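You operate a simulated robot arm through the tools that you are given. There is no shell and no other tool. Be economical: measure what you need, move in short steps, check, and stop when the job is done.

Carry out the task below with a simulated two-armed robot. There is one attempt and no reset: what you move stays moved.

JOB
Load plates P12 and P27 from the top drawer into the white tray, holding it steady.
Fine: shut the drawer.
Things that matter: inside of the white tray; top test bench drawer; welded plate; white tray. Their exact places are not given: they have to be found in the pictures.

Only the result counts: the job must be done as asked and must still hold three seconds after the hand-in. Knocking over, shifting, dropping, spilling or breaking anything else fails it.

ROBOT AND FRAMES
Two 7-joint arms with two-finger parallel grippers on one trunk, on a base that drives. Base frame: it is fixed to the floor where the robot stands at the start and does not move with it; the origin is under the middle of the robot, x ahead of it, y to its left, z up; the surface under the hand at the start is at about z = 850. Units: mm, degrees, N and s.
The left shoulder is at the start at [-107, 119, 753], the right one opposite. With the tool pointing down near the work surface each hand reaches from about 100 to 540 mm from the robot's upright axis, wherever it stands, measured 20 degrees to its own side. Places, roughly: inside of the white tray [200, -400, 900]; top test bench drawer [500, -100, 600]. Payload 3.43 kg a hand.
The tool frame of a hand sits at the grasp point between the pads (the TCP): z along the fingers, y along the line on which they close. The tips reach 30 mm beyond it. The gripper opens to 94 mm. The fingers are 28 mm wide and 10 mm thick; the gripper's body (50 by 96 mm) begins 55 mm behind the TCP.
Orientation is told as [roll, pitch, yaw] about the base's x, y, z axes, in that order, counted from this pose: with the fingers straight down and closing along the base's y, the tool's x points along the base's -x, its y along +y and its z along -z.

CONTROLS
- The arms move only by the tool apply_moves. It takes "left_series", "right_series" or both (then of equal length, played together; a hand with none holds still); each is a list that holds one entry, the list of rows, each a list of 7 numbers: the turn, a rotation vector about the tool's x, y, z in units of 8 degrees (1.0 is 8 degrees), then the shift along the tool's x, y, z in units of 50 mm (1.0 is 50 mm), then the finger opening in mm, from 0 to 94. In form: [[[rx, ry, rz, tx, ty, tz, gripper], ...]]. A call has 1 to 20 rows; each row shifts and turns the commanded pose from where the row before left it, along the tool's axes as they then stand. A call with a number of a shift or a turn outside -1 to 1 is refused whole. Rows are played at 5 a second. More than 50 mm and 8.6 degrees between two rows, or a gripper value outside its range, and nothing of the call is played. Where a pose cannot be reached the arm comes as near as it can. A force on the tool above 90 N (or 10 N above the force at the start of the call, whichever is more), or a blocked arm, ends the call early, and 0.2 s more pass. The fingers move at their own pace (about 153 mm/s each) and stop on an object; they squeeze with about 34 N. The grip force told is the motor's: it shows also when the fingers shut on nothing. Time passes only in rows, and 0.2 s behind the last, so rows that do not move let the fingers close. The reply holds the time, the measured pose of the TCP, the force on the tool along the base axes, the opening and the grip force, in the units named above and with some noise, with the torque about the TCP (base axes, N m) and any sound that the robot's microphone picked up, and new pictures: "pictures" is both (left out), scene, wrist or none (wrist: the cameras of the hands that moved).
- Cameras (640 x 400 px; columns grow to the right, rows downward): "scene" is now at [-0.3, -20.2, 1438.3]; the picture's right is [-0.34, -0.94, 0.00], its down [-0.84, 0.31, -0.45] and it looks along [0.43, -0.16, -0.89] (base axes); focal length 257 px, centre (320, 200). "left" rides on the left gripper at [76, -14, -102] in its tool frame; the picture's right is [0.18, 0.98, 0.00], its down [-0.75, 0.14, -0.64] and it looks along [-0.63, 0.12, 0.77] (tool axes); focal length 243 px, centre (320, 200). "right" rides on the right gripper at [76, 14, -102] in its tool frame; the picture's right is [-0.18, 0.98, 0.00], its down [-0.75, -0.14, -0.64] and it looks along [-0.63, -0.12, 0.77] (tool axes); focal length 243 px, centre (320, 200).
- move_column(by): slides the trunk up (or, below 0, down) by that many mm; the arms and the scene camera ride with it, the base frame stays. It gives what a move gives, with no picture.
- drive_base(legs): drives the robot by 1 to 6 legs, each [ahead, left, turn to the left] in mm, mm and degrees, along the robot's own axes; the way and the turn of a leg run together, so that a leg with both is an arc; at most 1500 mm and 180 degrees a leg. The arms and the cameras ride along, it lands a little off, and it stops where it bumps. It gives what a move gives, and a new picture of the scene camera.
- head_to(pan, tilt): turns the head with the scene camera to pan (to the left, within 143 degrees either way) and tilt (down, from -29 to 69), counted from straight ahead of the robot. It gives what a move gives, and a new picture of the scene camera.
- measure_at(camera, pixels): there is no depth. For up to 12 entries [column, row, z] of the newest picture of that camera ("zoom" is the newest enlarged one), the place [x, y] in the base frame at which the ray of that pixel passes the height z, good to about 2 mm, but the place of the scene camera against the robot may be out by one fixed shift of up to 25 mm in any direction. No time passes.
- zoom(camera, box): a new picture of the part [left, top, right, bottom] of that camera's present view, enlarged. No time passes.
- job_done(): hands the job in; it is judged then, once.

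Go step by step. Measure first, check grasps and placings, and put right what went wrong. The budget is 80 turns and 260 pictures, counting those below and the enlarged ones. Unless the task says otherwise, let go and move clear before handing in, and close with one line.

The tools are called after "Request:" by a JSON object that holds its "fn" and its "kwargs". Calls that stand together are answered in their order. apply_moves: Moves the arms, as the interface text tells. Its arguments: {"type":"object","properties":{"left_series":{"type":"array","items":{"type":"array","items":{"type":"array","items":{"type":"number"}}}},"right_series":{"type":"array","items":{"type":"array","items":{"type":"array","items":{"type":"number"}}}},"pictures":{"type":"string","enum":["both","scene","wrist","none"]}},"required":[]} The other tools are called the same way: move_column (by) slides the trunk up or down; drive_base (legs) drives the base; head_to (pan, tilt) turns the head that bears the scene camera; measure_at (camera, pixels) gives the place at which the rays of pixels pass given heights; zoom (camera, box) takes an enlarged picture of a part of a camera's view; job_done () hands the job in.

At the start:

```text
t: 0.0
left_ee_pos: [297.7, -5.5, 1125.9]
left_ee_rot: [0.0, 0.0, -0.1]
left_contact_force: [-0.4, 0.3, -0.1]
left_wrist_torque: [0.0, -0.01, -0.01]
left_gripper_width: 93.9
left_grip_force: 0.1
right_ee_pos: [281.5, -228.7, 1085.2]
right_ee_rot: [0.0, -0.1, 0.1]
right_contact_force: [0.0, -0.4, -0.4]
right_wrist_torque: [-0.01, -0.01, 0.02]
right_gripper_width: 94.2
right_grip_force: 0.0
trunk travel left (down, up): [-175.0, 160.0]
robot x, y, heading: [2.0, -0.3, -0.1]
head pan, tilt: [-20.1, 63.1]
```

scene: 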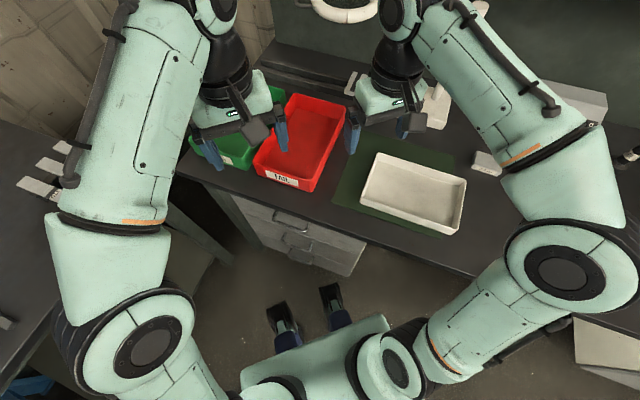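
right: 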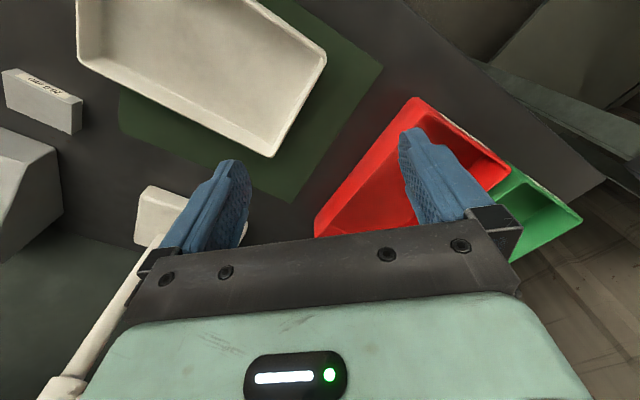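
left: 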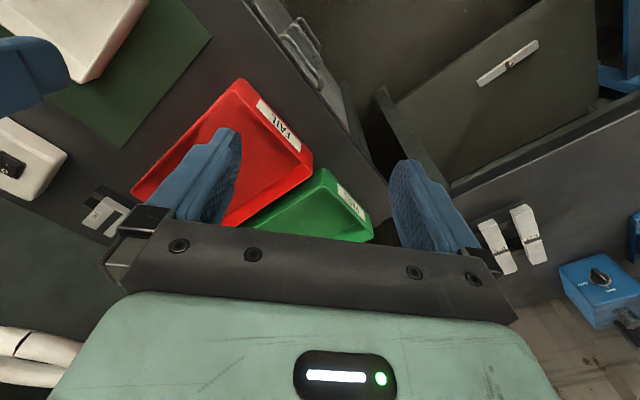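

The scene shows the white tray near (415,190), a red bin, a green bin and a drawer unit below the bench with handles near (290,220) and (295,248). I'll zoom in on the drawers and the tray.

Request:
{"fn": "zoom", "kwargs": {"camera": "scene", "box": [180, 150, 400, 290]}}

Request:
{"fn": "zoom", "kwargs": {"camera": "scene", "box": [320, 70, 540, 250]}}

Request:
{"fn": "measure_at", "kwargs": {"camera": "scene", "pixels": [[363, 204, 850], [455, 233, 850], [467, 182, 880], [377, 154, 880], [290, 215, 750], [300, 248, 600], [195, 175, 850], [420, 250, 850]]}}

```text
2.86 times, centred on (290, 220) of scene
```

zoom: 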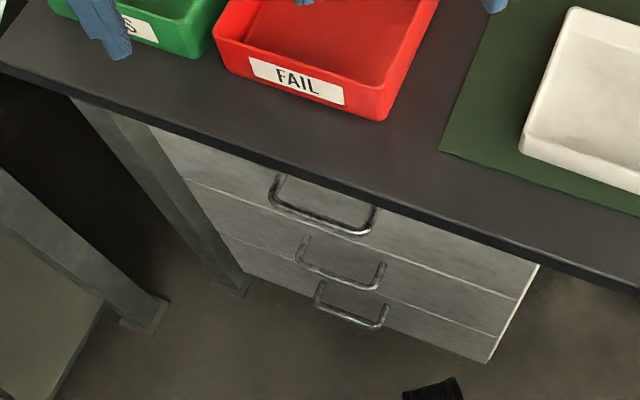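

```text
2.22 times, centred on (430, 160) of scene
```

zoom: 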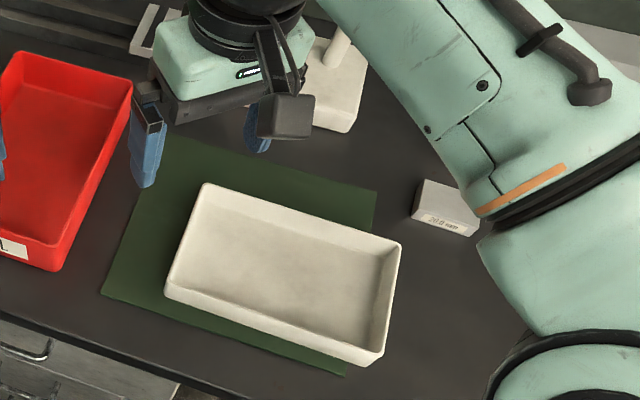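

```text
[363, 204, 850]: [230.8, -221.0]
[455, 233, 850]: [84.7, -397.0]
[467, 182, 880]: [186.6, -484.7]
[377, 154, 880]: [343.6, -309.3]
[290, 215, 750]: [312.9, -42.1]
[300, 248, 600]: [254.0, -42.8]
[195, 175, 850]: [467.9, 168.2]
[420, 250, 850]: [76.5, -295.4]
```

The bench front edge runs from about (468,168) to (77,-295), so it is turned about -40 degrees. The three drawers open towards the robot's left-rear. I'll look around before driving.

Request:
{"fn": "head_to", "kwargs": {"pan": -40, "tilt": 25}}

Request:
{"fn": "head_to", "kwargs": {"pan": 50, "tilt": 45}}

Request:
{"fn": "head_to", "kwargs": {"pan": 130, "tilt": 45}}

```text
t: 1.0
left_ee_pos: [297.1, -6.5, 1125.3]
left_ee_rot: [0.0, 0.1, 0.0]
left_contact_force: [0.0, 0.1, 0.9]
left_wrist_torque: [-0.01, 0.02, 0.02]
left_gripper_width: 93.7
left_grip_force: 0.2
right_ee_pos: [281.6, -229.3, 1085.5]
right_ee_rot: [0.0, 0.1, 0.0]
right_contact_force: [0.6, -0.1, 0.1]
right_wrist_torque: [-0.03, 0.02, 0.02]
right_gripper_width: 93.9
right_grip_force: 0.1
trunk travel left (down, up): [-175.0, 160.0]
robot x, y, heading: [0.4, -0.4, -0.1]
head pan, tilt: [-40.0, 25.0]
```

scene: 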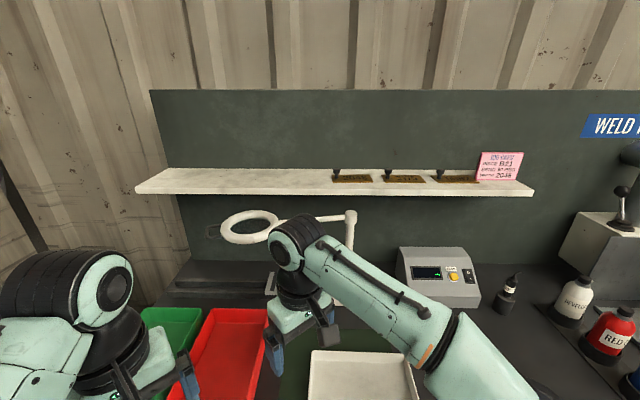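

```text
t: 2.7
left_ee_pos: [297.6, -5.9, 1125.8]
left_ee_rot: [0.0, 0.1, 0.0]
left_contact_force: [0.2, 0.4, -0.8]
left_wrist_torque: [-0.02, -0.04, 0.03]
left_gripper_width: 94.0
left_grip_force: 0.1
right_ee_pos: [282.4, -228.9, 1085.4]
right_ee_rot: [0.0, 0.0, 0.0]
right_contact_force: [0.2, 0.1, 0.1]
right_wrist_torque: [0.01, 0.0, -0.01]
right_gripper_width: 94.2
right_grip_force: 0.0
trunk travel left (down, up): [-175.0, 160.0]
robot x, y, heading: [4.6, -3.6, 0.3]
head pan, tilt: [50.0, 45.0]
```

scene: 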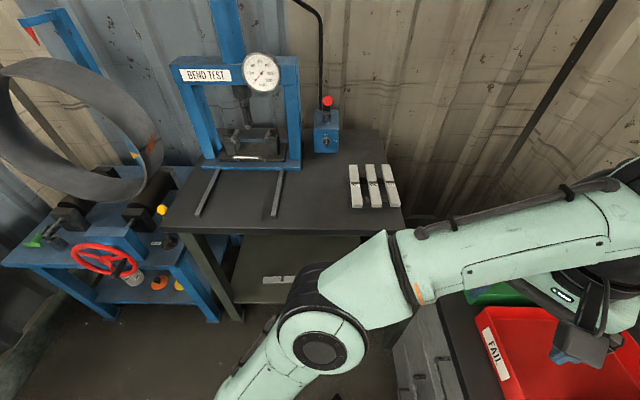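

```text
t: 4.2
left_ee_pos: [298.4, -5.8, 1126.8]
left_ee_rot: [-0.1, 0.0, 0.0]
left_contact_force: [-0.2, 0.0, 0.8]
left_wrist_torque: [-0.03, -0.01, 0.0]
left_gripper_width: 94.0
left_grip_force: 0.0
right_ee_pos: [282.4, -230.2, 1084.7]
right_ee_rot: [0.1, 0.1, 0.1]
right_contact_force: [-0.5, 0.8, -0.2]
right_wrist_torque: [0.02, 0.0, 0.01]
right_gripper_width: 94.1
right_grip_force: 0.2
trunk travel left (down, up): [-175.0, 160.0]
robot x, y, heading: [-1.0, 0.2, -0.1]
head pan, tilt: [130.0, 45.0]
```

scene: 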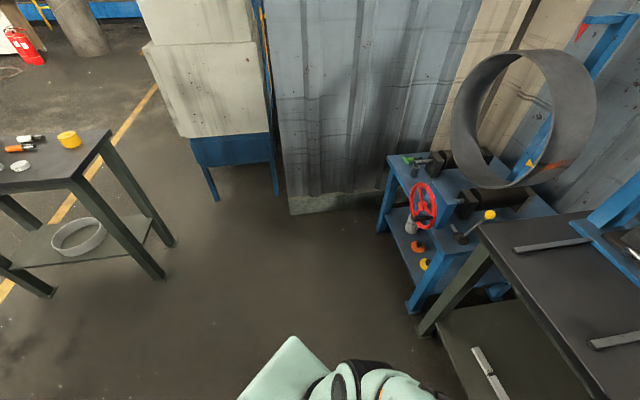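

To the left is a bend-test bench, and there is open floor behind. I'll measure the left bench's feet and read the pink note.

Request:
{"fn": "measure_at", "kwargs": {"camera": "scene", "pixels": [[430, 332, 0], [478, 228, 750], [478, 228, 850], [600, 398, 850], [600, 398, 750], [410, 310, 0], [170, 245, 0]]}}

Request:
{"fn": "head_to", "kwargs": {"pan": -50, "tilt": 20}}

Request:
{"fn": "zoom", "kwargs": {"camera": "scene", "box": [300, 120, 640, 330]}}

```text
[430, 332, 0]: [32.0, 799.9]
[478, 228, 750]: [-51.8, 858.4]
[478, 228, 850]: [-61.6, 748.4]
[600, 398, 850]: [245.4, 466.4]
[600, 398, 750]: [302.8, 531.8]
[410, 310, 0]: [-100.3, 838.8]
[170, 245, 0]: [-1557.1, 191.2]
```

```text
t: 6.9
left_ee_pos: [297.9, -6.2, 1125.8]
left_ee_rot: [-0.1, 0.0, 0.0]
left_contact_force: [0.1, -0.3, 0.2]
left_wrist_torque: [0.01, 0.0, -0.01]
left_gripper_width: 94.2
left_grip_force: 0.0
right_ee_pos: [281.6, -229.4, 1085.2]
right_ee_rot: [0.0, -0.1, -0.1]
right_contact_force: [0.6, -0.4, 0.9]
right_wrist_torque: [0.01, -0.01, -0.01]
right_gripper_width: 93.9
right_grip_force: 0.1
trunk travel left (down, up): [-175.0, 160.0]
robot x, y, heading: [-1.4, 0.9, -0.3]
head pan, tilt: [-50.0, 20.0]
```

scene: 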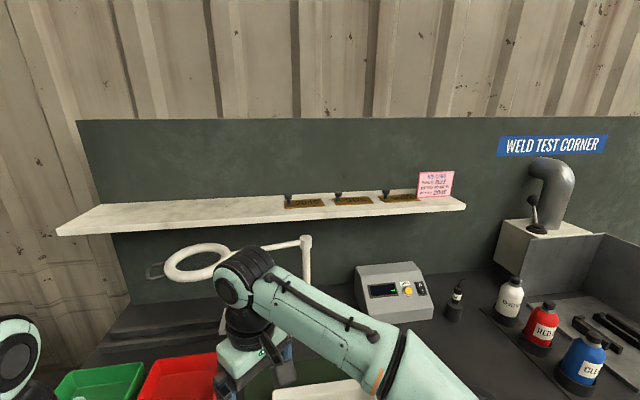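

```text
1.88 times, centred on (470, 225) of scene
```

zoom: 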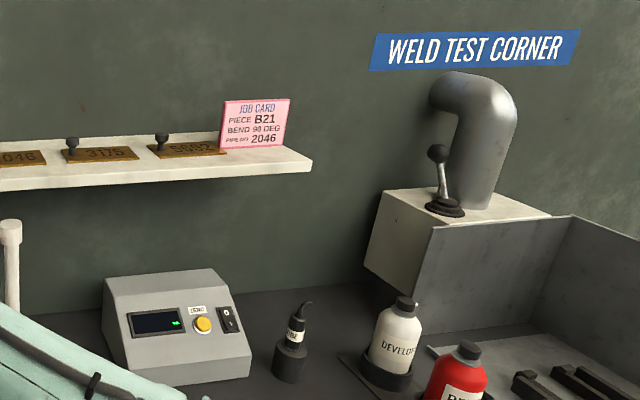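

The note isn't relevant. I'll back off along the bench normal, turn to face the bench, and look down at the drawers.

Request:
{"fn": "drive_base", "kwargs": {"legs": [[-190, 160, 0], [0, 0, -40]]}}

Request:
{"fn": "head_to", "kwargs": {"pan": 0, "tilt": 52}}

```text
t: 10.8
left_ee_pos: [33.6, -35.1, 1125.8]
left_ee_rot: [0.0, -0.1, -40.0]
left_contact_force: [-0.5, 0.6, -0.8]
left_wrist_torque: [-0.03, 0.02, 0.01]
left_gripper_width: 93.9
left_grip_force: 0.1
right_ee_pos: [-121.1, -196.1, 1086.4]
right_ee_rot: [0.0, 0.0, -40.0]
right_contact_force: [0.4, 0.1, 0.6]
right_wrist_torque: [0.03, 0.01, 0.02]
right_gripper_width: 94.0
right_grip_force: 0.1
trunk travel left (down, up): [-175.0, 160.0]
robot x, y, heading: [-190.4, 161.0, -39.8]
head pan, tilt: [-50.0, 20.0]
```

scene: 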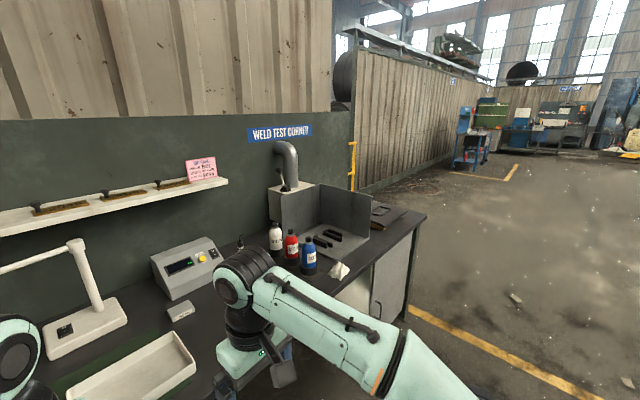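

```text
t: 12.0
left_ee_pos: [33.3, -35.6, 1126.5]
left_ee_rot: [0.0, 0.0, -40.0]
left_contact_force: [-0.6, 0.7, 0.3]
left_wrist_torque: [0.01, 0.0, 0.0]
left_gripper_width: 94.0
left_grip_force: 0.1
right_ee_pos: [-121.9, -196.4, 1084.4]
right_ee_rot: [0.0, 0.0, -40.0]
right_contact_force: [-0.3, 0.1, 0.0]
right_wrist_torque: [0.01, 0.0, 0.02]
right_gripper_width: 94.0
right_grip_force: 0.0
trunk travel left (down, up): [-175.0, 160.0]
robot x, y, heading: [-189.9, 159.5, -40.1]
head pan, tilt: [0.0, 52.0]
```

scene: 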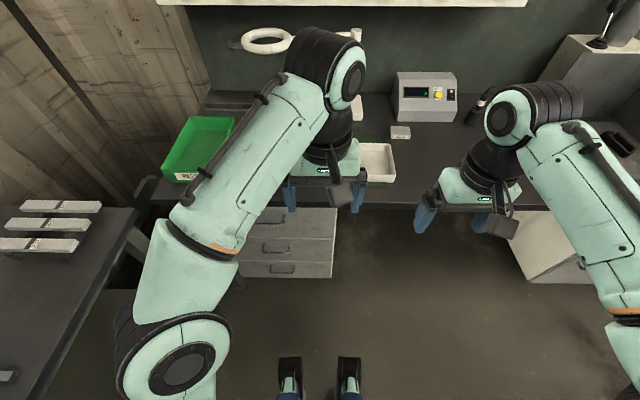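

Now facing the bench squarely. I'll zoom on the drawers.

Request:
{"fn": "zoom", "kwargs": {"camera": "scene", "box": [200, 130, 400, 290]}}

Request:
{"fn": "zoom", "kwargs": {"camera": "left", "box": [0, 0, 640, 400]}}

Request:
{"fn": "zoom", "kwargs": {"camera": "right", "box": [0, 0, 640, 400]}}

```text
2.50 times, centred on (300, 210) of scene
```

zoom: 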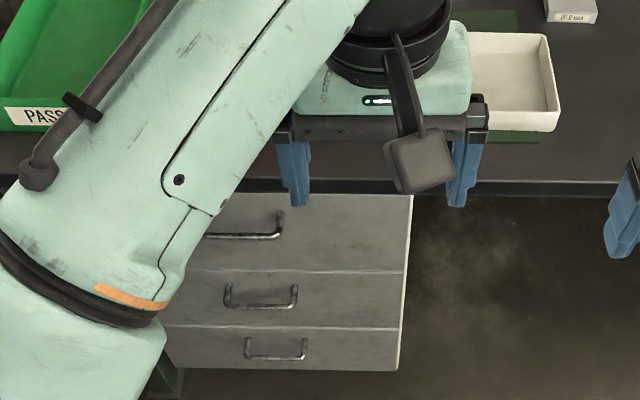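

```text
1.00 times, centred on (320, 200) of left (not enlarged: the box is as wide or as high as the picture)
```

zoom: 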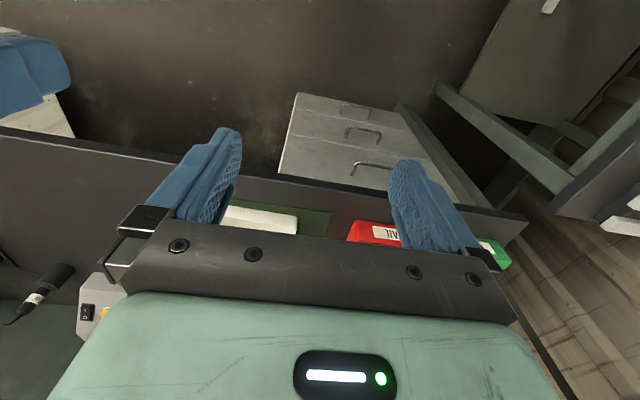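

```text
1.00 times, centred on (320, 200) of right (not enlarged: the box is as wide or as high as the picture)
```

zoom: 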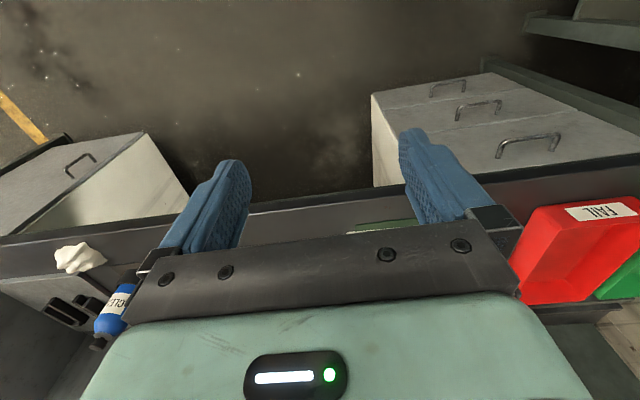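

Both wrist cameras see the top handle (left about (370,165), right about (528,145)). I'll zoom in to triangulate it.

Request:
{"fn": "zoom", "kwargs": {"camera": "left", "box": [260, 70, 460, 220]}}

Request:
{"fn": "zoom", "kwargs": {"camera": "right", "box": [440, 60, 640, 200]}}

```text
2.67 times, centred on (360, 145) of left
```

zoom: 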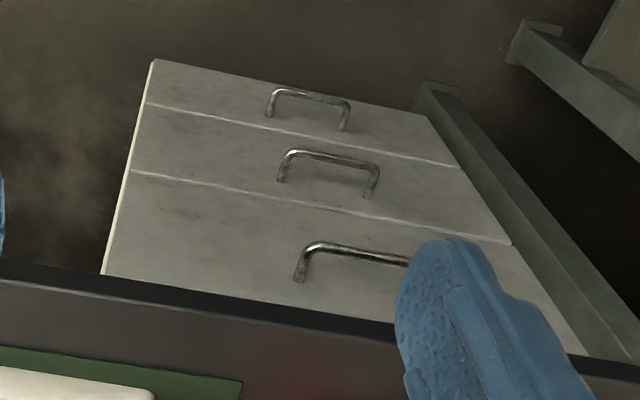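

```text
2.86 times, centred on (540, 130) of right
```

zoom: 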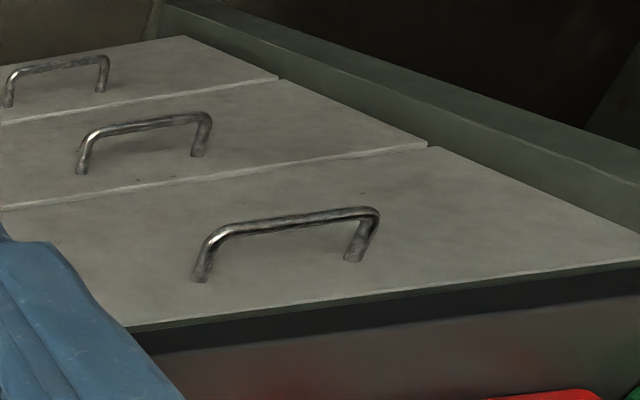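

Request:
{"fn": "measure_at", "kwargs": {"camera": "left", "pixels": [[357, 162.6, 780], [357, 162.6, 740], [357, 162.6, 700], [357, 162.6, 660], [389, 167, 740], [389, 167, 700]]}}

Request:
{"fn": "measure_at", "kwargs": {"camera": "right", "pixels": [[504.3, 141.2, 780], [504.3, 141.2, 740], [504.3, 141.2, 700], [504.3, 141.2, 660], [558.2, 134.2, 780], [558.2, 134.2, 740], [558.2, 134.2, 700]]}}

Request:
{"fn": "measure_at", "kwargs": {"camera": "scene", "pixels": [[288.4, 223, 780], [288.4, 223, 740], [288.4, 223, 700], [318, 203, 820]]}}

```text
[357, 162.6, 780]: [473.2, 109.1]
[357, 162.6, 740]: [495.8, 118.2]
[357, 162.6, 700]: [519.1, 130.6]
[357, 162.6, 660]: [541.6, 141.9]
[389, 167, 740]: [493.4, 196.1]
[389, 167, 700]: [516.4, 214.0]
```

```text
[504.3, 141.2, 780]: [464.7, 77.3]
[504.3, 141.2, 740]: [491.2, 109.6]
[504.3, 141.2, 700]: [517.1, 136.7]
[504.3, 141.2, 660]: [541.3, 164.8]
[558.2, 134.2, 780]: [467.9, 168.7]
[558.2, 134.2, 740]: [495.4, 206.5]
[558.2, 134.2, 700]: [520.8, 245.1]
```

```text
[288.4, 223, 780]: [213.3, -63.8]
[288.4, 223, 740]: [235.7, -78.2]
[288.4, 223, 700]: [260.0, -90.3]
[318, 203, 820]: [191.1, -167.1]
```

The wrist measurements appear to use the stale picture from the start pose. I'll measure through fresh zooms instead.

Request:
{"fn": "measure_at", "kwargs": {"camera": "zoom", "pixels": [[218, 232, 780], [218, 232, 740], [218, 232, 700], [372, 212, 780], [372, 212, 740], [372, 212, 700], [428, 150, 700], [428, 150, 660], [210, 275, 740], [640, 258, 800]]}}

Request:
{"fn": "apply_moves", "kwargs": {"left_series": [[[0, 0, 0, 0, 0, 0, 94]]], "right_series": [[[0, 0, 0, 0, 0, 0, 94]]], "pictures": "both"}}

Request:
{"fn": "measure_at", "kwargs": {"camera": "left", "pixels": [[357, 162.6, 780], [357, 162.6, 740], [357, 162.6, 700], [357, 162.6, 660], [389, 167, 740], [389, 167, 700]]}}

```text
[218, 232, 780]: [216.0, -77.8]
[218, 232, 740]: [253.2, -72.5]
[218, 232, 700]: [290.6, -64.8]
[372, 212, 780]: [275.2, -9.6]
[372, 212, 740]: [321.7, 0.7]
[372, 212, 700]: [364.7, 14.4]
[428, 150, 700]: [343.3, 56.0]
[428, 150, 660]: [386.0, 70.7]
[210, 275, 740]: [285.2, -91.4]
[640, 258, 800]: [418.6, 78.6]
```

```text
t: 12.4
left_ee_pos: [33.1, -34.7, 1126.9]
left_ee_rot: [0.0, -0.1, -40.0]
left_contact_force: [0.1, -0.5, -0.4]
left_wrist_torque: [-0.03, 0.0, -0.02]
left_gripper_width: 94.1
left_grip_force: 0.0
right_ee_pos: [-121.0, -196.9, 1085.0]
right_ee_rot: [0.0, 0.0, -40.0]
right_contact_force: [-0.3, -0.1, 0.0]
right_wrist_torque: [-0.02, -0.01, 0.03]
right_gripper_width: 94.1
right_grip_force: 0.1
trunk travel left (down, up): [-175.0, 160.0]
robot x, y, heading: [-190.3, 163.4, -40.0]
head pan, tilt: [0.0, 52.0]
```

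scene: 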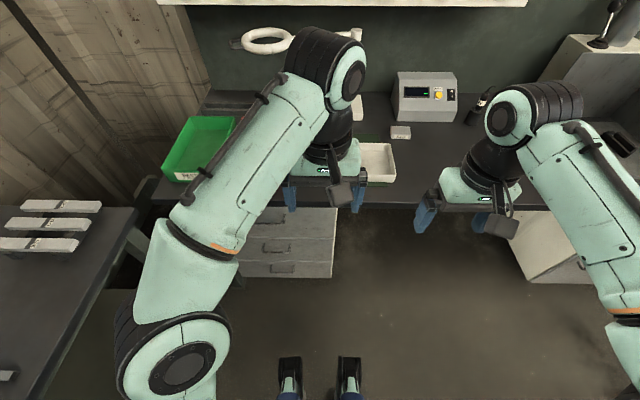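
right: 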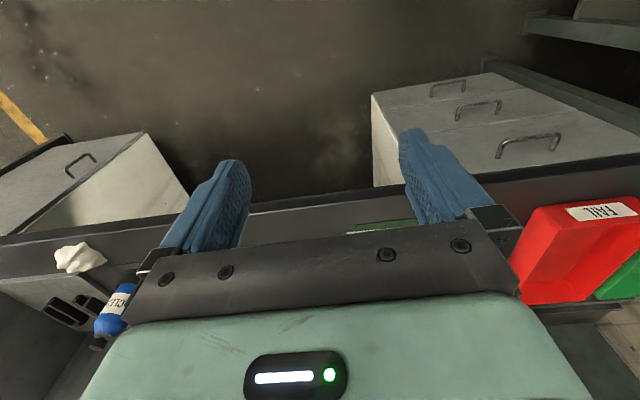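
left: 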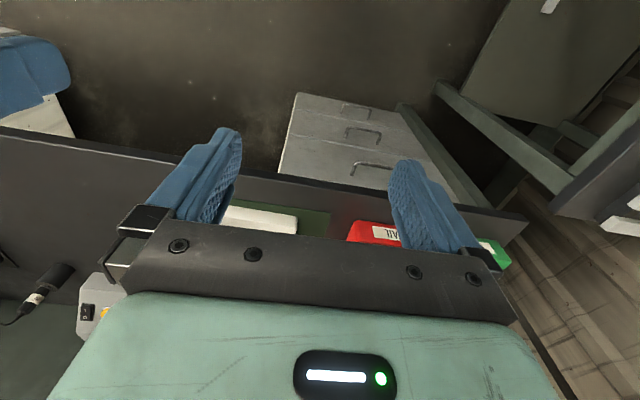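

```text
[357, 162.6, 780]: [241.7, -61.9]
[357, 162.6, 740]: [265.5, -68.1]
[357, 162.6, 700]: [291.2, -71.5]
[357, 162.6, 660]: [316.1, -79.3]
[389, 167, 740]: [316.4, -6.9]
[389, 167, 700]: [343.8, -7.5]
```

Triangulation puts the top handle's centre at about (323,-28,705), roughly 515 mm ahead and 185 mm left of the robot now. The bar is horizontal and about 108 mm long. I'll move the left hand left, then rotate it so the fingers point forward and close vertically.

Request:
{"fn": "apply_moves", "kwargs": {"left_series": [[[0, 0, 0, 0, 0.9, 0, 94], [0, 0, 0, 0, 0.9, 0, 94], [0, 0, 0, 0, 0.9, 0, 94], [-0.577, -0.577, 0.577, 0, 0, 0, 94], [-0.577, -0.577, 0.577, 0, 0, 0, 94], [-0.577, -0.577, 0.577, 0, 0, 0, 94], [-0.577, -0.577, 0.577, 0, 0, 0, 94], [-0.577, -0.577, 0.577, 0, 0, 0, 94], [-0.577, -0.577, 0.577, 0, 0, 0, 94], [-0.577, -0.577, 0.577, 0, 0, 0, 94], [-0.577, -0.577, 0.577, 0, 0, 0, 94], [-0.577, -0.577, 0.577, 0, 0, 0, 94], [-0.577, -0.577, 0.577, 0, 0, 0, 94], [-0.577, -0.577, 0.577, 0, 0, 0, 94], [-0.577, -0.577, 0.577, 0, 0, 0, 94], [-0.577, -0.577, 0.577, 0, 0, 0, 94], [-0.577, -0.577, 0.577, 0, 0, 0, 94], [-0.577, -0.577, 0.577, 0, 0, 0, 94]]], "pictures": "both"}}

```text
t: 16.2
left_ee_pos: [119.4, 69.5, 1126.6]
left_ee_rot: [90.2, 0.2, -129.9]
left_contact_force: [0.5, -0.1, -0.2]
left_wrist_torque: [-0.03, -0.02, 0.01]
left_gripper_width: 94.0
left_grip_force: 0.1
right_ee_pos: [-122.4, -195.2, 1084.2]
right_ee_rot: [0.0, 0.0, -39.9]
right_contact_force: [-0.3, -0.8, 0.6]
right_wrist_torque: [-0.02, 0.03, 0.02]
right_gripper_width: 94.4
right_grip_force: 0.0
trunk travel left (down, up): [-175.0, 160.0]
robot x, y, heading: [-190.2, 157.9, -40.2]
head pan, tilt: [0.0, 52.0]
```

scene: 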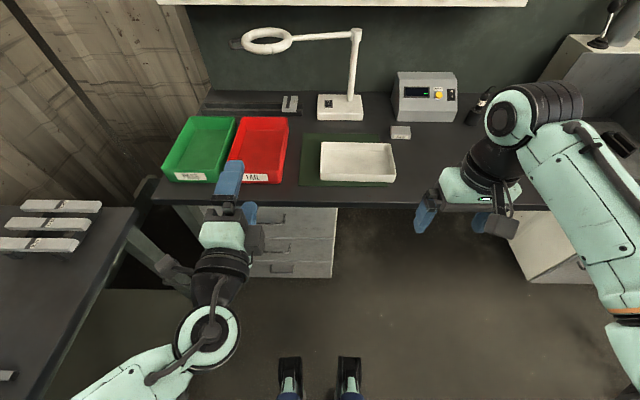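
left: 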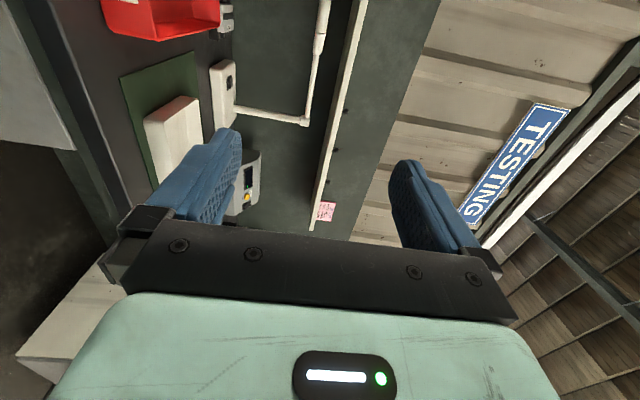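

The hand is now horizontal. Before lowering the trunk I'll check where the left elbow is relative to the left bench.

Request:
{"fn": "head_to", "kwargs": {"pan": 60, "tilt": 60}}

```text
t: 17.5
left_ee_pos: [118.6, 69.4, 1125.7]
left_ee_rot: [89.9, -0.1, -129.9]
left_contact_force: [-1.0, 0.2, -0.4]
left_wrist_torque: [-0.02, 0.02, -0.02]
left_gripper_width: 94.1
left_grip_force: 0.0
right_ee_pos: [-122.1, -196.5, 1084.7]
right_ee_rot: [0.0, 0.1, -39.9]
right_contact_force: [0.7, 0.4, -0.9]
right_wrist_torque: [0.04, 0.01, 0.02]
right_gripper_width: 94.3
right_grip_force: 0.2
trunk travel left (down, up): [-175.0, 160.0]
robot x, y, heading: [-189.3, 159.5, -40.0]
head pan, tilt: [60.0, 60.0]
```

scene: 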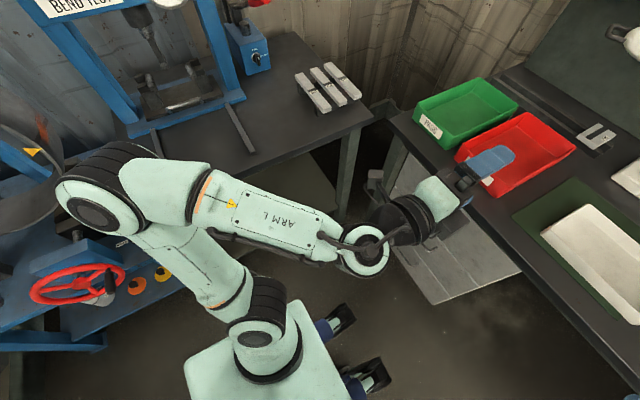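

Request:
{"fn": "measure_at", "kwargs": {"camera": "scene", "pixels": [[370, 122, 850], [370, 122, 780], [250, 165, 850], [250, 165, 780], [95, 205, 1000], [95, 205, 1100], [360, 250, 1100], [60, 260, 750], [345, 210, 0], [345, 190, 0]]}}

```text
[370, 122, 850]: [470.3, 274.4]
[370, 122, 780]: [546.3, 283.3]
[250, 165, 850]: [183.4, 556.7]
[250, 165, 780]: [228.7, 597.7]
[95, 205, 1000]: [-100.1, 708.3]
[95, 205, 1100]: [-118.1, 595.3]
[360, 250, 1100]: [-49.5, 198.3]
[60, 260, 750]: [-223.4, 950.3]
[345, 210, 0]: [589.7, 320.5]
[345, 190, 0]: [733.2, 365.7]
```

The left bench's front edge lies about 510 mm to the left and the elbow comes close to it. I'll shift the base right for clearance, lower the trunk, and look.

Request:
{"fn": "drive_base", "kwargs": {"legs": [[0, -120, 0]]}}

Request:
{"fn": "move_column", "kwargs": {"by": -170}}

Request:
{"fn": "head_to", "kwargs": {"pan": 30, "tilt": 58}}

```text
t: 19.2
left_ee_pos: [41.5, -24.0, 1126.1]
left_ee_rot: [90.0, 0.0, -129.9]
left_contact_force: [-1.0, 0.1, 0.7]
left_wrist_torque: [-0.02, 0.02, 0.01]
left_gripper_width: 94.1
left_grip_force: 0.2
right_ee_pos: [-199.6, -289.9, 1085.1]
right_ee_rot: [0.0, 0.0, -40.0]
right_contact_force: [-0.7, 0.2, -0.2]
right_wrist_torque: [0.0, 0.01, -0.01]
right_gripper_width: 94.2
right_grip_force: 0.1
trunk travel left (down, up): [-175.0, 160.0]
robot x, y, heading: [-272.3, 72.1, -39.8]
head pan, tilt: [60.0, 60.0]
```

scene: 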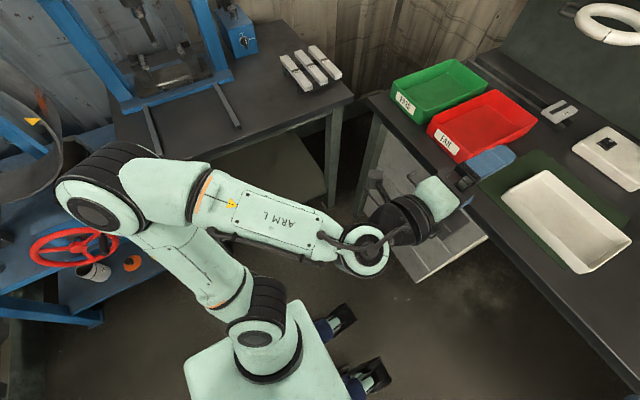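

```text
t: 21.1
left_ee_pos: [43.1, -23.7, 957.0]
left_ee_rot: [90.2, 0.0, -129.9]
left_contact_force: [-0.6, -0.3, -0.3]
left_wrist_torque: [-0.02, -0.01, -0.01]
left_gripper_width: 94.0
left_grip_force: 0.0
right_ee_pos: [-199.1, -288.7, 915.9]
right_ee_rot: [0.0, -0.1, -39.9]
right_contact_force: [-0.7, 0.3, 0.2]
right_wrist_torque: [0.02, 0.01, -0.03]
right_gripper_width: 94.2
right_grip_force: 0.0
trunk travel left (down, up): [-5.0, 330.0]
robot x, y, heading: [-267.9, 65.3, -40.0]
head pan, tilt: [60.0, 60.0]
```

```text
t: 22.1
left_ee_pos: [42.4, -23.3, 954.9]
left_ee_rot: [90.0, 0.0, -129.9]
left_contact_force: [-0.3, -0.6, -1.1]
left_wrist_torque: [0.01, 0.01, 0.01]
left_gripper_width: 93.9
left_grip_force: 0.0
right_ee_pos: [-198.8, -288.9, 914.7]
right_ee_rot: [0.1, 0.1, -39.8]
right_contact_force: [-0.5, -0.5, 0.6]
right_wrist_torque: [0.01, 0.02, 0.0]
right_gripper_width: 93.8
right_grip_force: 0.0
trunk travel left (down, up): [-5.0, 330.0]
robot x, y, heading: [-267.8, 69.1, -40.2]
head pan, tilt: [30.0, 58.0]
```

scene: 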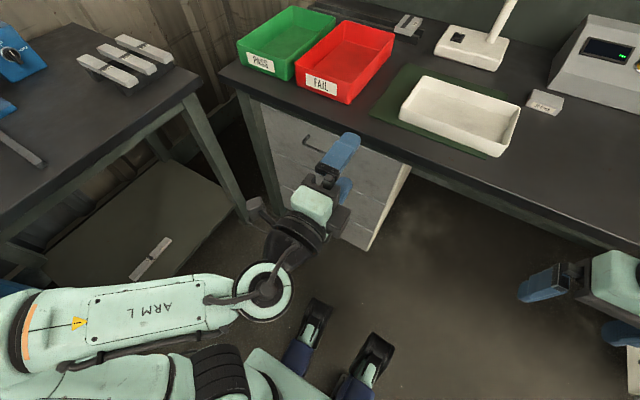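

Target handle centre: forward 265, left 186, z 705. I'll bring the left hand to that line, still in front of the bench, and look through the wrist camera.

Request:
{"fn": "apply_moves", "kwargs": {"left_series": [[[0, 0, 0, 0.506, -0.714, 0, 94], [0, 0, 0, 0.506, -0.714, 0, 94], [0, 0, 0, 0.506, -0.714, 0, 94], [0, 0, 0, 0.506, -0.714, 0, 94], [0, 0, 0, 0.506, -0.714, 0, 94], [0, 0, 0, 0.506, -0.714, 0, 94], [0, 0, 0, 0.506, -0.714, 0, 94], [0, 0, 0, 0, 0, 0.8, 94], [0, 0, 0, 0, 0, 0.8, 94]]], "pictures": "both"}}

```text
t: 24.1
left_ee_pos: [267.7, 32.3, 752.4]
left_ee_rot: [90.1, 0.0, -130.1]
left_contact_force: [-0.4, 0.5, 0.5]
left_wrist_torque: [0.0, -0.04, 0.0]
left_gripper_width: 93.9
left_grip_force: 0.0
left hand out of reach, approached as far as the arm can: row 2, 3, 4, 5
right_ee_pos: [-199.4, -290.5, 915.1]
right_ee_rot: [-0.1, 0.0, -40.0]
right_contact_force: [0.7, -0.1, -0.2]
right_wrist_torque: [0.03, 0.04, 0.03]
right_gripper_width: 94.0
right_grip_force: 0.2
trunk travel left (down, up): [-5.0, 330.0]
robot x, y, heading: [-270.8, 65.9, -40.1]
head pan, tilt: [30.0, 58.0]
```

scene: 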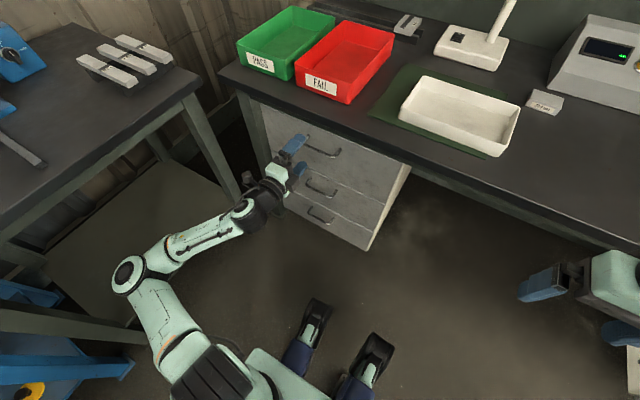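
left: 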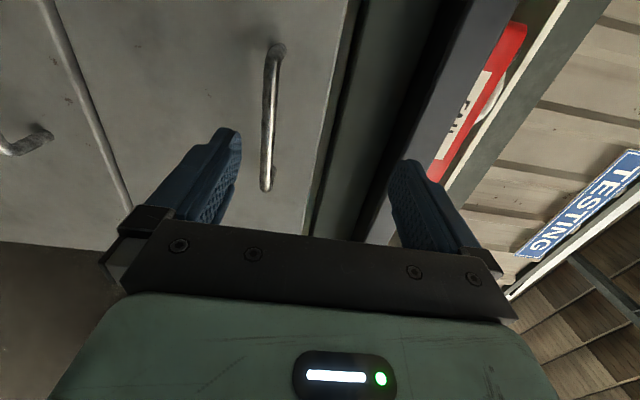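

The hand is at about forward 184, left 197, z 752. From the wrist view the bar is centred near left 185, z 715. I'll correct and advance around the bar with open fingers.

Request:
{"fn": "apply_moves", "kwargs": {"left_series": [[[0, 0, 0, -0.24, -0.38, 0, 94], [0, 0, 0, 0, -0.38, 0, 94], [0, 0, 0, 0, 0, 0.4, 94], [0, 0, 0, 0, 0, 0.4, 94]]], "pictures": "both"}}

```text
t: 25.1
left_ee_pos: [299.0, 9.1, 743.5]
left_ee_rot: [89.7, -0.1, -130.0]
left_contact_force: [-0.4, 0.1, -0.3]
left_wrist_torque: [0.04, 0.04, 0.01]
left_gripper_width: 94.0
left_grip_force: 0.0
left hand out of reach, approached as far as the arm can: row 1, 2
right_ee_pos: [-199.5, -288.9, 914.5]
right_ee_rot: [0.0, 0.0, -40.0]
right_contact_force: [0.0, -0.3, -0.1]
right_wrist_torque: [0.0, -0.03, -0.02]
right_gripper_width: 94.0
right_grip_force: 0.0
trunk travel left (down, up): [-5.0, 330.0]
robot x, y, heading: [-270.8, 67.2, -39.9]
head pan, tilt: [30.0, 58.0]
```

scene: 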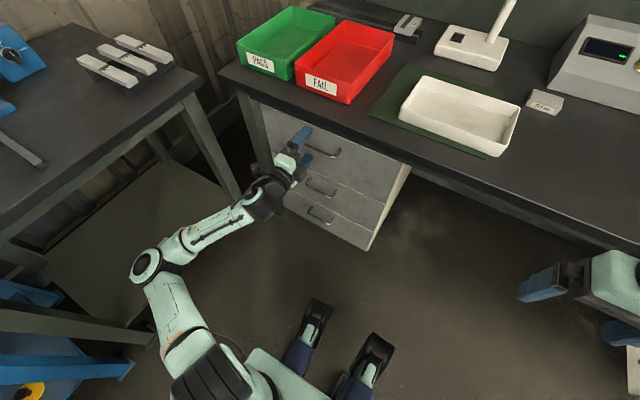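
left: 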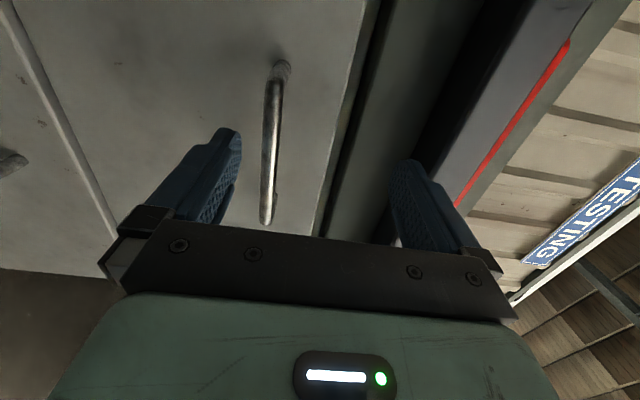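

The bar sits between the fingers about 30 mm below the TCP. I'll advance the last bit, then try to centre downward.

Request:
{"fn": "apply_moves", "kwargs": {"left_series": [[[0, 0, 0, 0, 0, 0.3, 94], [0, 0, 0, -0.2, -0.25, 0.2, 94], [0, 0, 0, 0, -0.25, 0, 94]]], "pictures": "wrist"}}

```text
t: 25.9
left_ee_pos: [321.2, -6.5, 741.7]
left_ee_rot: [89.6, -0.1, -130.1]
left_contact_force: [-0.6, -0.2, -0.4]
left_wrist_torque: [-0.01, 0.02, 0.01]
left_gripper_width: 94.2
left_grip_force: 0.0
left hand out of reach, approached as far as the arm can: row 2, 3
right_ee_pos: [-198.5, -289.1, 914.7]
right_ee_rot: [0.0, -0.1, -39.9]
right_contact_force: [0.1, -0.5, 1.0]
right_wrist_torque: [0.0, 0.02, 0.02]
right_gripper_width: 94.1
right_grip_force: 0.1
trunk travel left (down, up): [-5.0, 330.0]
robot x, y, heading: [-267.3, 67.0, -39.8]
head pan, tilt: [30.0, 58.0]
```

left: 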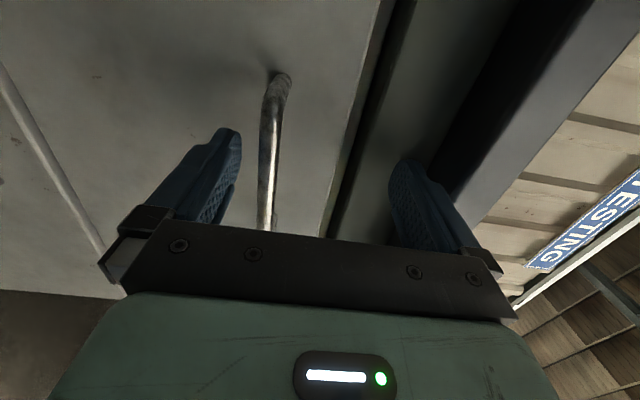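

Downward reach is limited with level fingers. I'll back off slightly, tilt the fingers down 24 degrees so the wrist rides higher, and then go down.

Request:
{"fn": "apply_moves", "kwargs": {"left_series": [[[0, 0, 0, 0, 0, -0.6, 94], [1, 0, 0, 0, 0, 0, 94], [1, 0, 0, 0, 0, 0, 94], [1, 0, 0, 0, 0, 0, 94], [0, 0, 0, -0.15, -0.25, 0.11, 94], [0, 0, 0, -0.15, -0.25, 0.11, 94]]], "pictures": "wrist"}}

```text
t: 27.3
left_ee_pos: [288.5, 1.6, 715.1]
left_ee_rot: [66.0, -0.1, -129.9]
left_contact_force: [0.4, 0.1, 0.2]
left_wrist_torque: [-0.01, 0.03, -0.01]
left_gripper_width: 94.1
left_grip_force: 0.0
right_ee_pos: [-199.2, -289.8, 915.4]
right_ee_rot: [-0.1, 0.0, -39.9]
right_contact_force: [0.2, 0.0, 0.7]
right_wrist_torque: [0.02, -0.01, 0.02]
right_gripper_width: 93.8
right_grip_force: 0.1
trunk travel left (down, up): [-5.0, 330.0]
robot x, y, heading: [-271.9, 67.9, -40.0]
head pan, tilt: [30.0, 58.0]
```

left: 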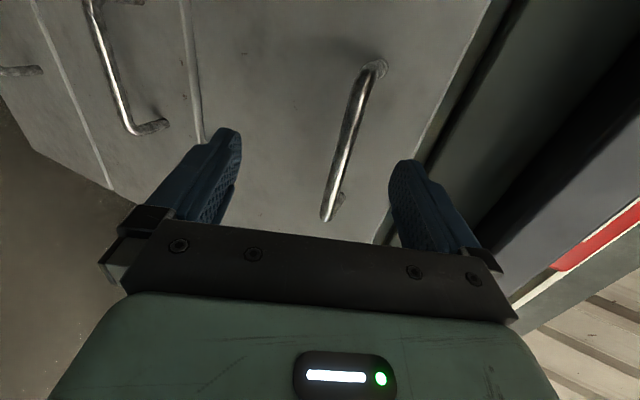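

Reached: forward 220, left 187, z 715, bar between the fingers. I'll advance 26 mm with the opening narrowed to 60, then close.

Request:
{"fn": "apply_moves", "kwargs": {"left_series": [[[0, 0, 0, 0, 0, 0, 60], [0, 0, 0, 0, 0.1, 0.23, 60], [0, 0, 0, 0, 0.1, 0.23, 60], [0, 0, 0, 0, 0, 0, 60], [0, 0, 0, 0, 0, 0, 0], [0, 0, 0, 0, 0, 0, 0], [0, 0, 0, 0, 0, 0, 0]]], "pictures": "both"}}

```text
t: 28.9
left_ee_pos: [307.6, -15.5, 718.3]
left_ee_rot: [66.7, 0.2, -129.9]
left_contact_force: [10.8, 3.8, 29.0]
left_wrist_torque: [-0.39, -0.33, -0.36]
left_gripper_width: 10.9
left_grip_force: 44.7
right_ee_pos: [-199.9, -288.8, 916.3]
right_ee_rot: [0.1, 0.0, -39.8]
right_contact_force: [0.2, 0.3, 0.2]
right_wrist_torque: [0.05, -0.02, 0.02]
right_gripper_width: 93.8
right_grip_force: 0.1
trunk travel left (down, up): [-5.0, 330.0]
robot x, y, heading: [-267.6, 64.9, -39.8]
head pan, tilt: [30.0, 58.0]
```

scene: 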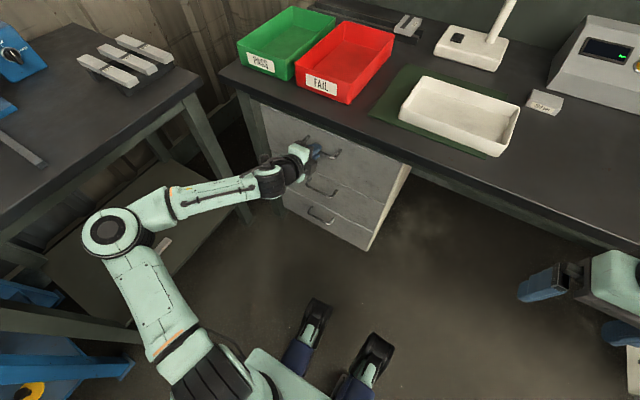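
left: 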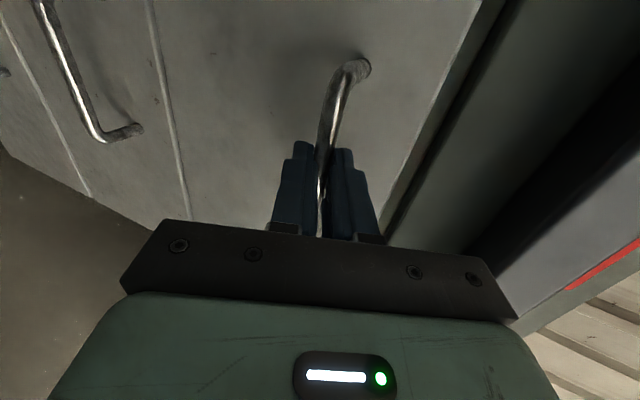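

The bar is gripped (11 mm, 45 N). I'll pull the drawer by backing the base.

Request:
{"fn": "drive_base", "kwargs": {"legs": [[-120, 0, 0]]}}

```text
t: 30.1
left_ee_pos: [217.1, 62.5, 719.0]
left_ee_rot: [66.7, 0.1, -129.7]
left_contact_force: [13.9, 15.5, 31.5]
left_wrist_torque: [-0.13, -0.6, 0.22]
left_gripper_width: 10.7
left_grip_force: 44.8
right_ee_pos: [-291.0, -211.4, 916.0]
right_ee_rot: [-0.1, -0.2, -39.9]
right_contact_force: [-0.7, 0.0, 0.7]
right_wrist_torque: [0.01, 0.01, 0.04]
right_gripper_width: 93.9
right_grip_force: 0.1
trunk travel left (down, up): [-5.0, 330.0]
robot x, y, heading: [-361.2, 145.0, -39.9]
head pan, tilt: [30.0, 58.0]
```

scene: 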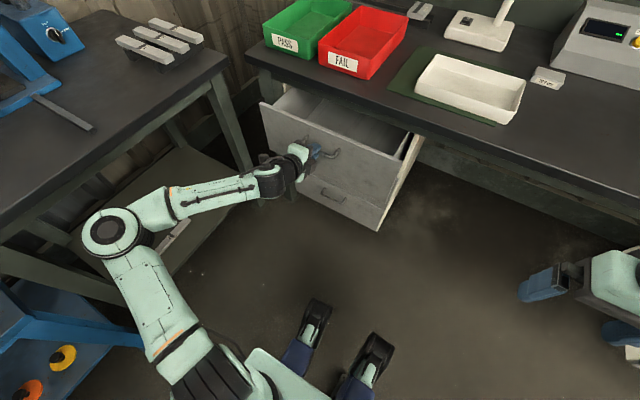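

Request:
{"fn": "measure_at", "kwargs": {"camera": "scene", "pixels": [[88, 230, 700], [88, 230, 600], [60, 180, 820], [200, 90, 820], [0, 275, 400]]}}

Request:
{"fn": "zoom", "kwargs": {"camera": "scene", "box": [240, 80, 440, 240]}}

```text
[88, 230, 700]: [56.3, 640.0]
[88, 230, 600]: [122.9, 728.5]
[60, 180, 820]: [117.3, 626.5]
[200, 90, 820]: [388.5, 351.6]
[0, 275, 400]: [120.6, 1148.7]
```

```text
2.50 times, centred on (340, 160) of scene
```

zoom: 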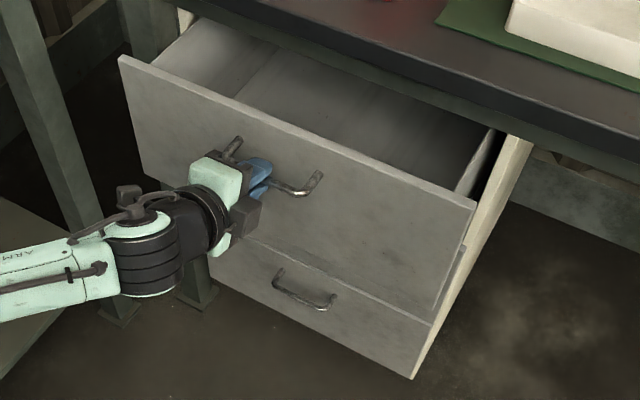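

The drawer slides well and the elbow has clearance as I back up. I'll pull another 150 mm.

Request:
{"fn": "drive_base", "kwargs": {"legs": [[-150, 0, 0]]}}

Request:
{"fn": "zoom", "kwargs": {"camera": "scene", "box": [220, 60, 420, 240]}}

```text
t: 31.5
left_ee_pos: [106.4, 158.6, 718.6]
left_ee_rot: [66.7, 0.4, -129.4]
left_contact_force: [11.9, 13.3, 13.7]
left_wrist_torque: [0.06, -0.38, 0.03]
left_gripper_width: 10.9
left_grip_force: 44.2
right_ee_pos: [-403.4, -117.2, 916.4]
right_ee_rot: [0.0, 0.0, -40.1]
right_contact_force: [-0.2, -0.5, 0.0]
right_wrist_torque: [0.01, -0.02, 0.0]
right_gripper_width: 94.1
right_grip_force: 0.1
trunk travel left (down, up): [-5.0, 330.0]
robot x, y, heading: [-472.9, 242.1, -40.0]
head pan, tilt: [30.0, 58.0]
```

scene: 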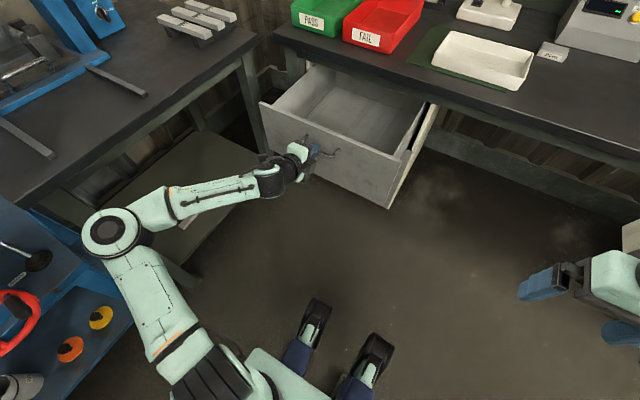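

```text
2.22 times, centred on (320, 150) of scene
```

zoom: 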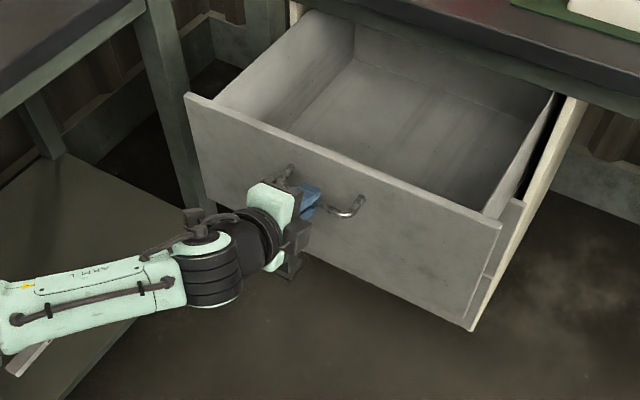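

The drawer is open about 270 mm. The visible rear floor is empty, so the plates must lie near the front panel. I'll let go of the handle, back off, and look into the drawer from above.

Request:
{"fn": "apply_moves", "kwargs": {"left_series": [[[0, 0, 0, 0, 0, 0, 60], [0, 0, 0, 0, 0, 0, 60], [0, 0, 0, 0, -0.2, -0.5, 60], [0, 0, 0, 0, -0.4, -0.9, 94], [0, 0, 0, 0, 0, -0.9, 94], [0, 0, 0, 0, 0, -0.9, 94]]], "pictures": "none"}}

Request:
{"fn": "move_column", "kwargs": {"by": 330}}

Request:
{"fn": "head_to", "kwargs": {"pan": 20, "tilt": 55}}

Request:
{"fn": "zoom", "kwargs": {"camera": "scene", "box": [220, 60, 420, 240]}}

```text
t: 32.9
left_ee_pos: [-16.2, 259.8, 753.0]
left_ee_rot: [66.6, 0.4, -129.3]
left_contact_force: [-0.5, 0.0, 0.0]
left_wrist_torque: [0.02, 0.03, 0.03]
left_gripper_width: 94.1
left_grip_force: 0.0
right_ee_pos: [-403.4, -118.1, 914.8]
right_ee_rot: [0.0, 0.0, -40.0]
right_contact_force: [0.7, 0.1, -0.5]
right_wrist_torque: [0.01, 0.02, -0.04]
right_gripper_width: 93.8
right_grip_force: 0.1
trunk travel left (down, up): [-5.0, 330.0]
robot x, y, heading: [-469.3, 242.1, -39.9]
head pan, tilt: [30.0, 58.0]
```

```text
t: 36.1
left_ee_pos: [-4.8, 249.8, 1096.8]
left_ee_rot: [68.4, 0.3, -129.4]
left_contact_force: [0.7, 0.0, 0.3]
left_wrist_torque: [-0.04, 0.01, -0.01]
left_gripper_width: 94.0
left_grip_force: 0.1
right_ee_pos: [-403.8, -118.8, 1245.5]
right_ee_rot: [0.0, 0.0, -40.0]
right_contact_force: [0.0, 0.7, 0.0]
right_wrist_torque: [-0.02, 0.05, 0.02]
right_gripper_width: 94.2
right_grip_force: 0.1
trunk travel left (down, up): [-335.0, 0.0]
robot x, y, heading: [-472.6, 238.6, -39.9]
head pan, tilt: [30.0, 58.0]
```

```text
t: 36.9
left_ee_pos: [-4.9, 248.0, 1098.2]
left_ee_rot: [68.4, 0.3, -129.4]
left_contact_force: [-0.4, 0.7, -0.4]
left_wrist_torque: [0.0, -0.01, 0.02]
left_gripper_width: 94.3
left_grip_force: 0.0
right_ee_pos: [-402.8, -118.2, 1245.1]
right_ee_rot: [0.0, 0.0, -40.0]
right_contact_force: [0.3, -0.2, -0.5]
right_wrist_torque: [0.02, 0.01, 0.03]
right_gripper_width: 94.0
right_grip_force: 0.0
trunk travel left (down, up): [-335.0, 0.0]
robot x, y, heading: [-471.2, 238.0, -39.9]
head pan, tilt: [20.0, 55.0]
```

scene: 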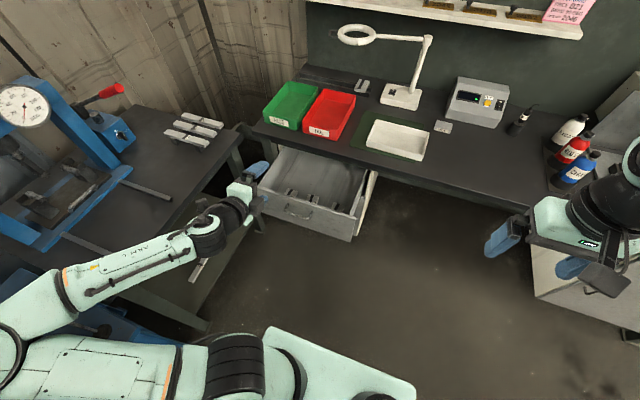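

```text
2.22 times, centred on (320, 150) of scene
```

zoom: 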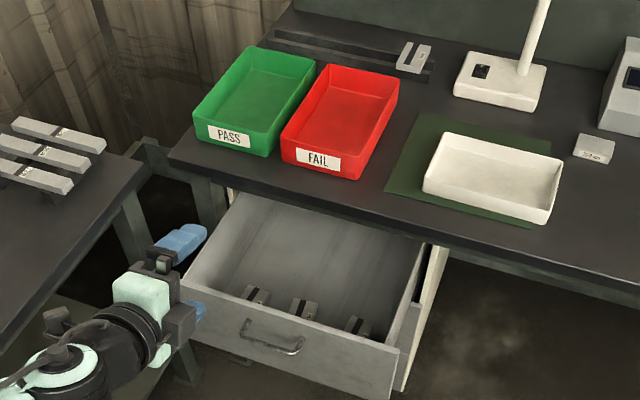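

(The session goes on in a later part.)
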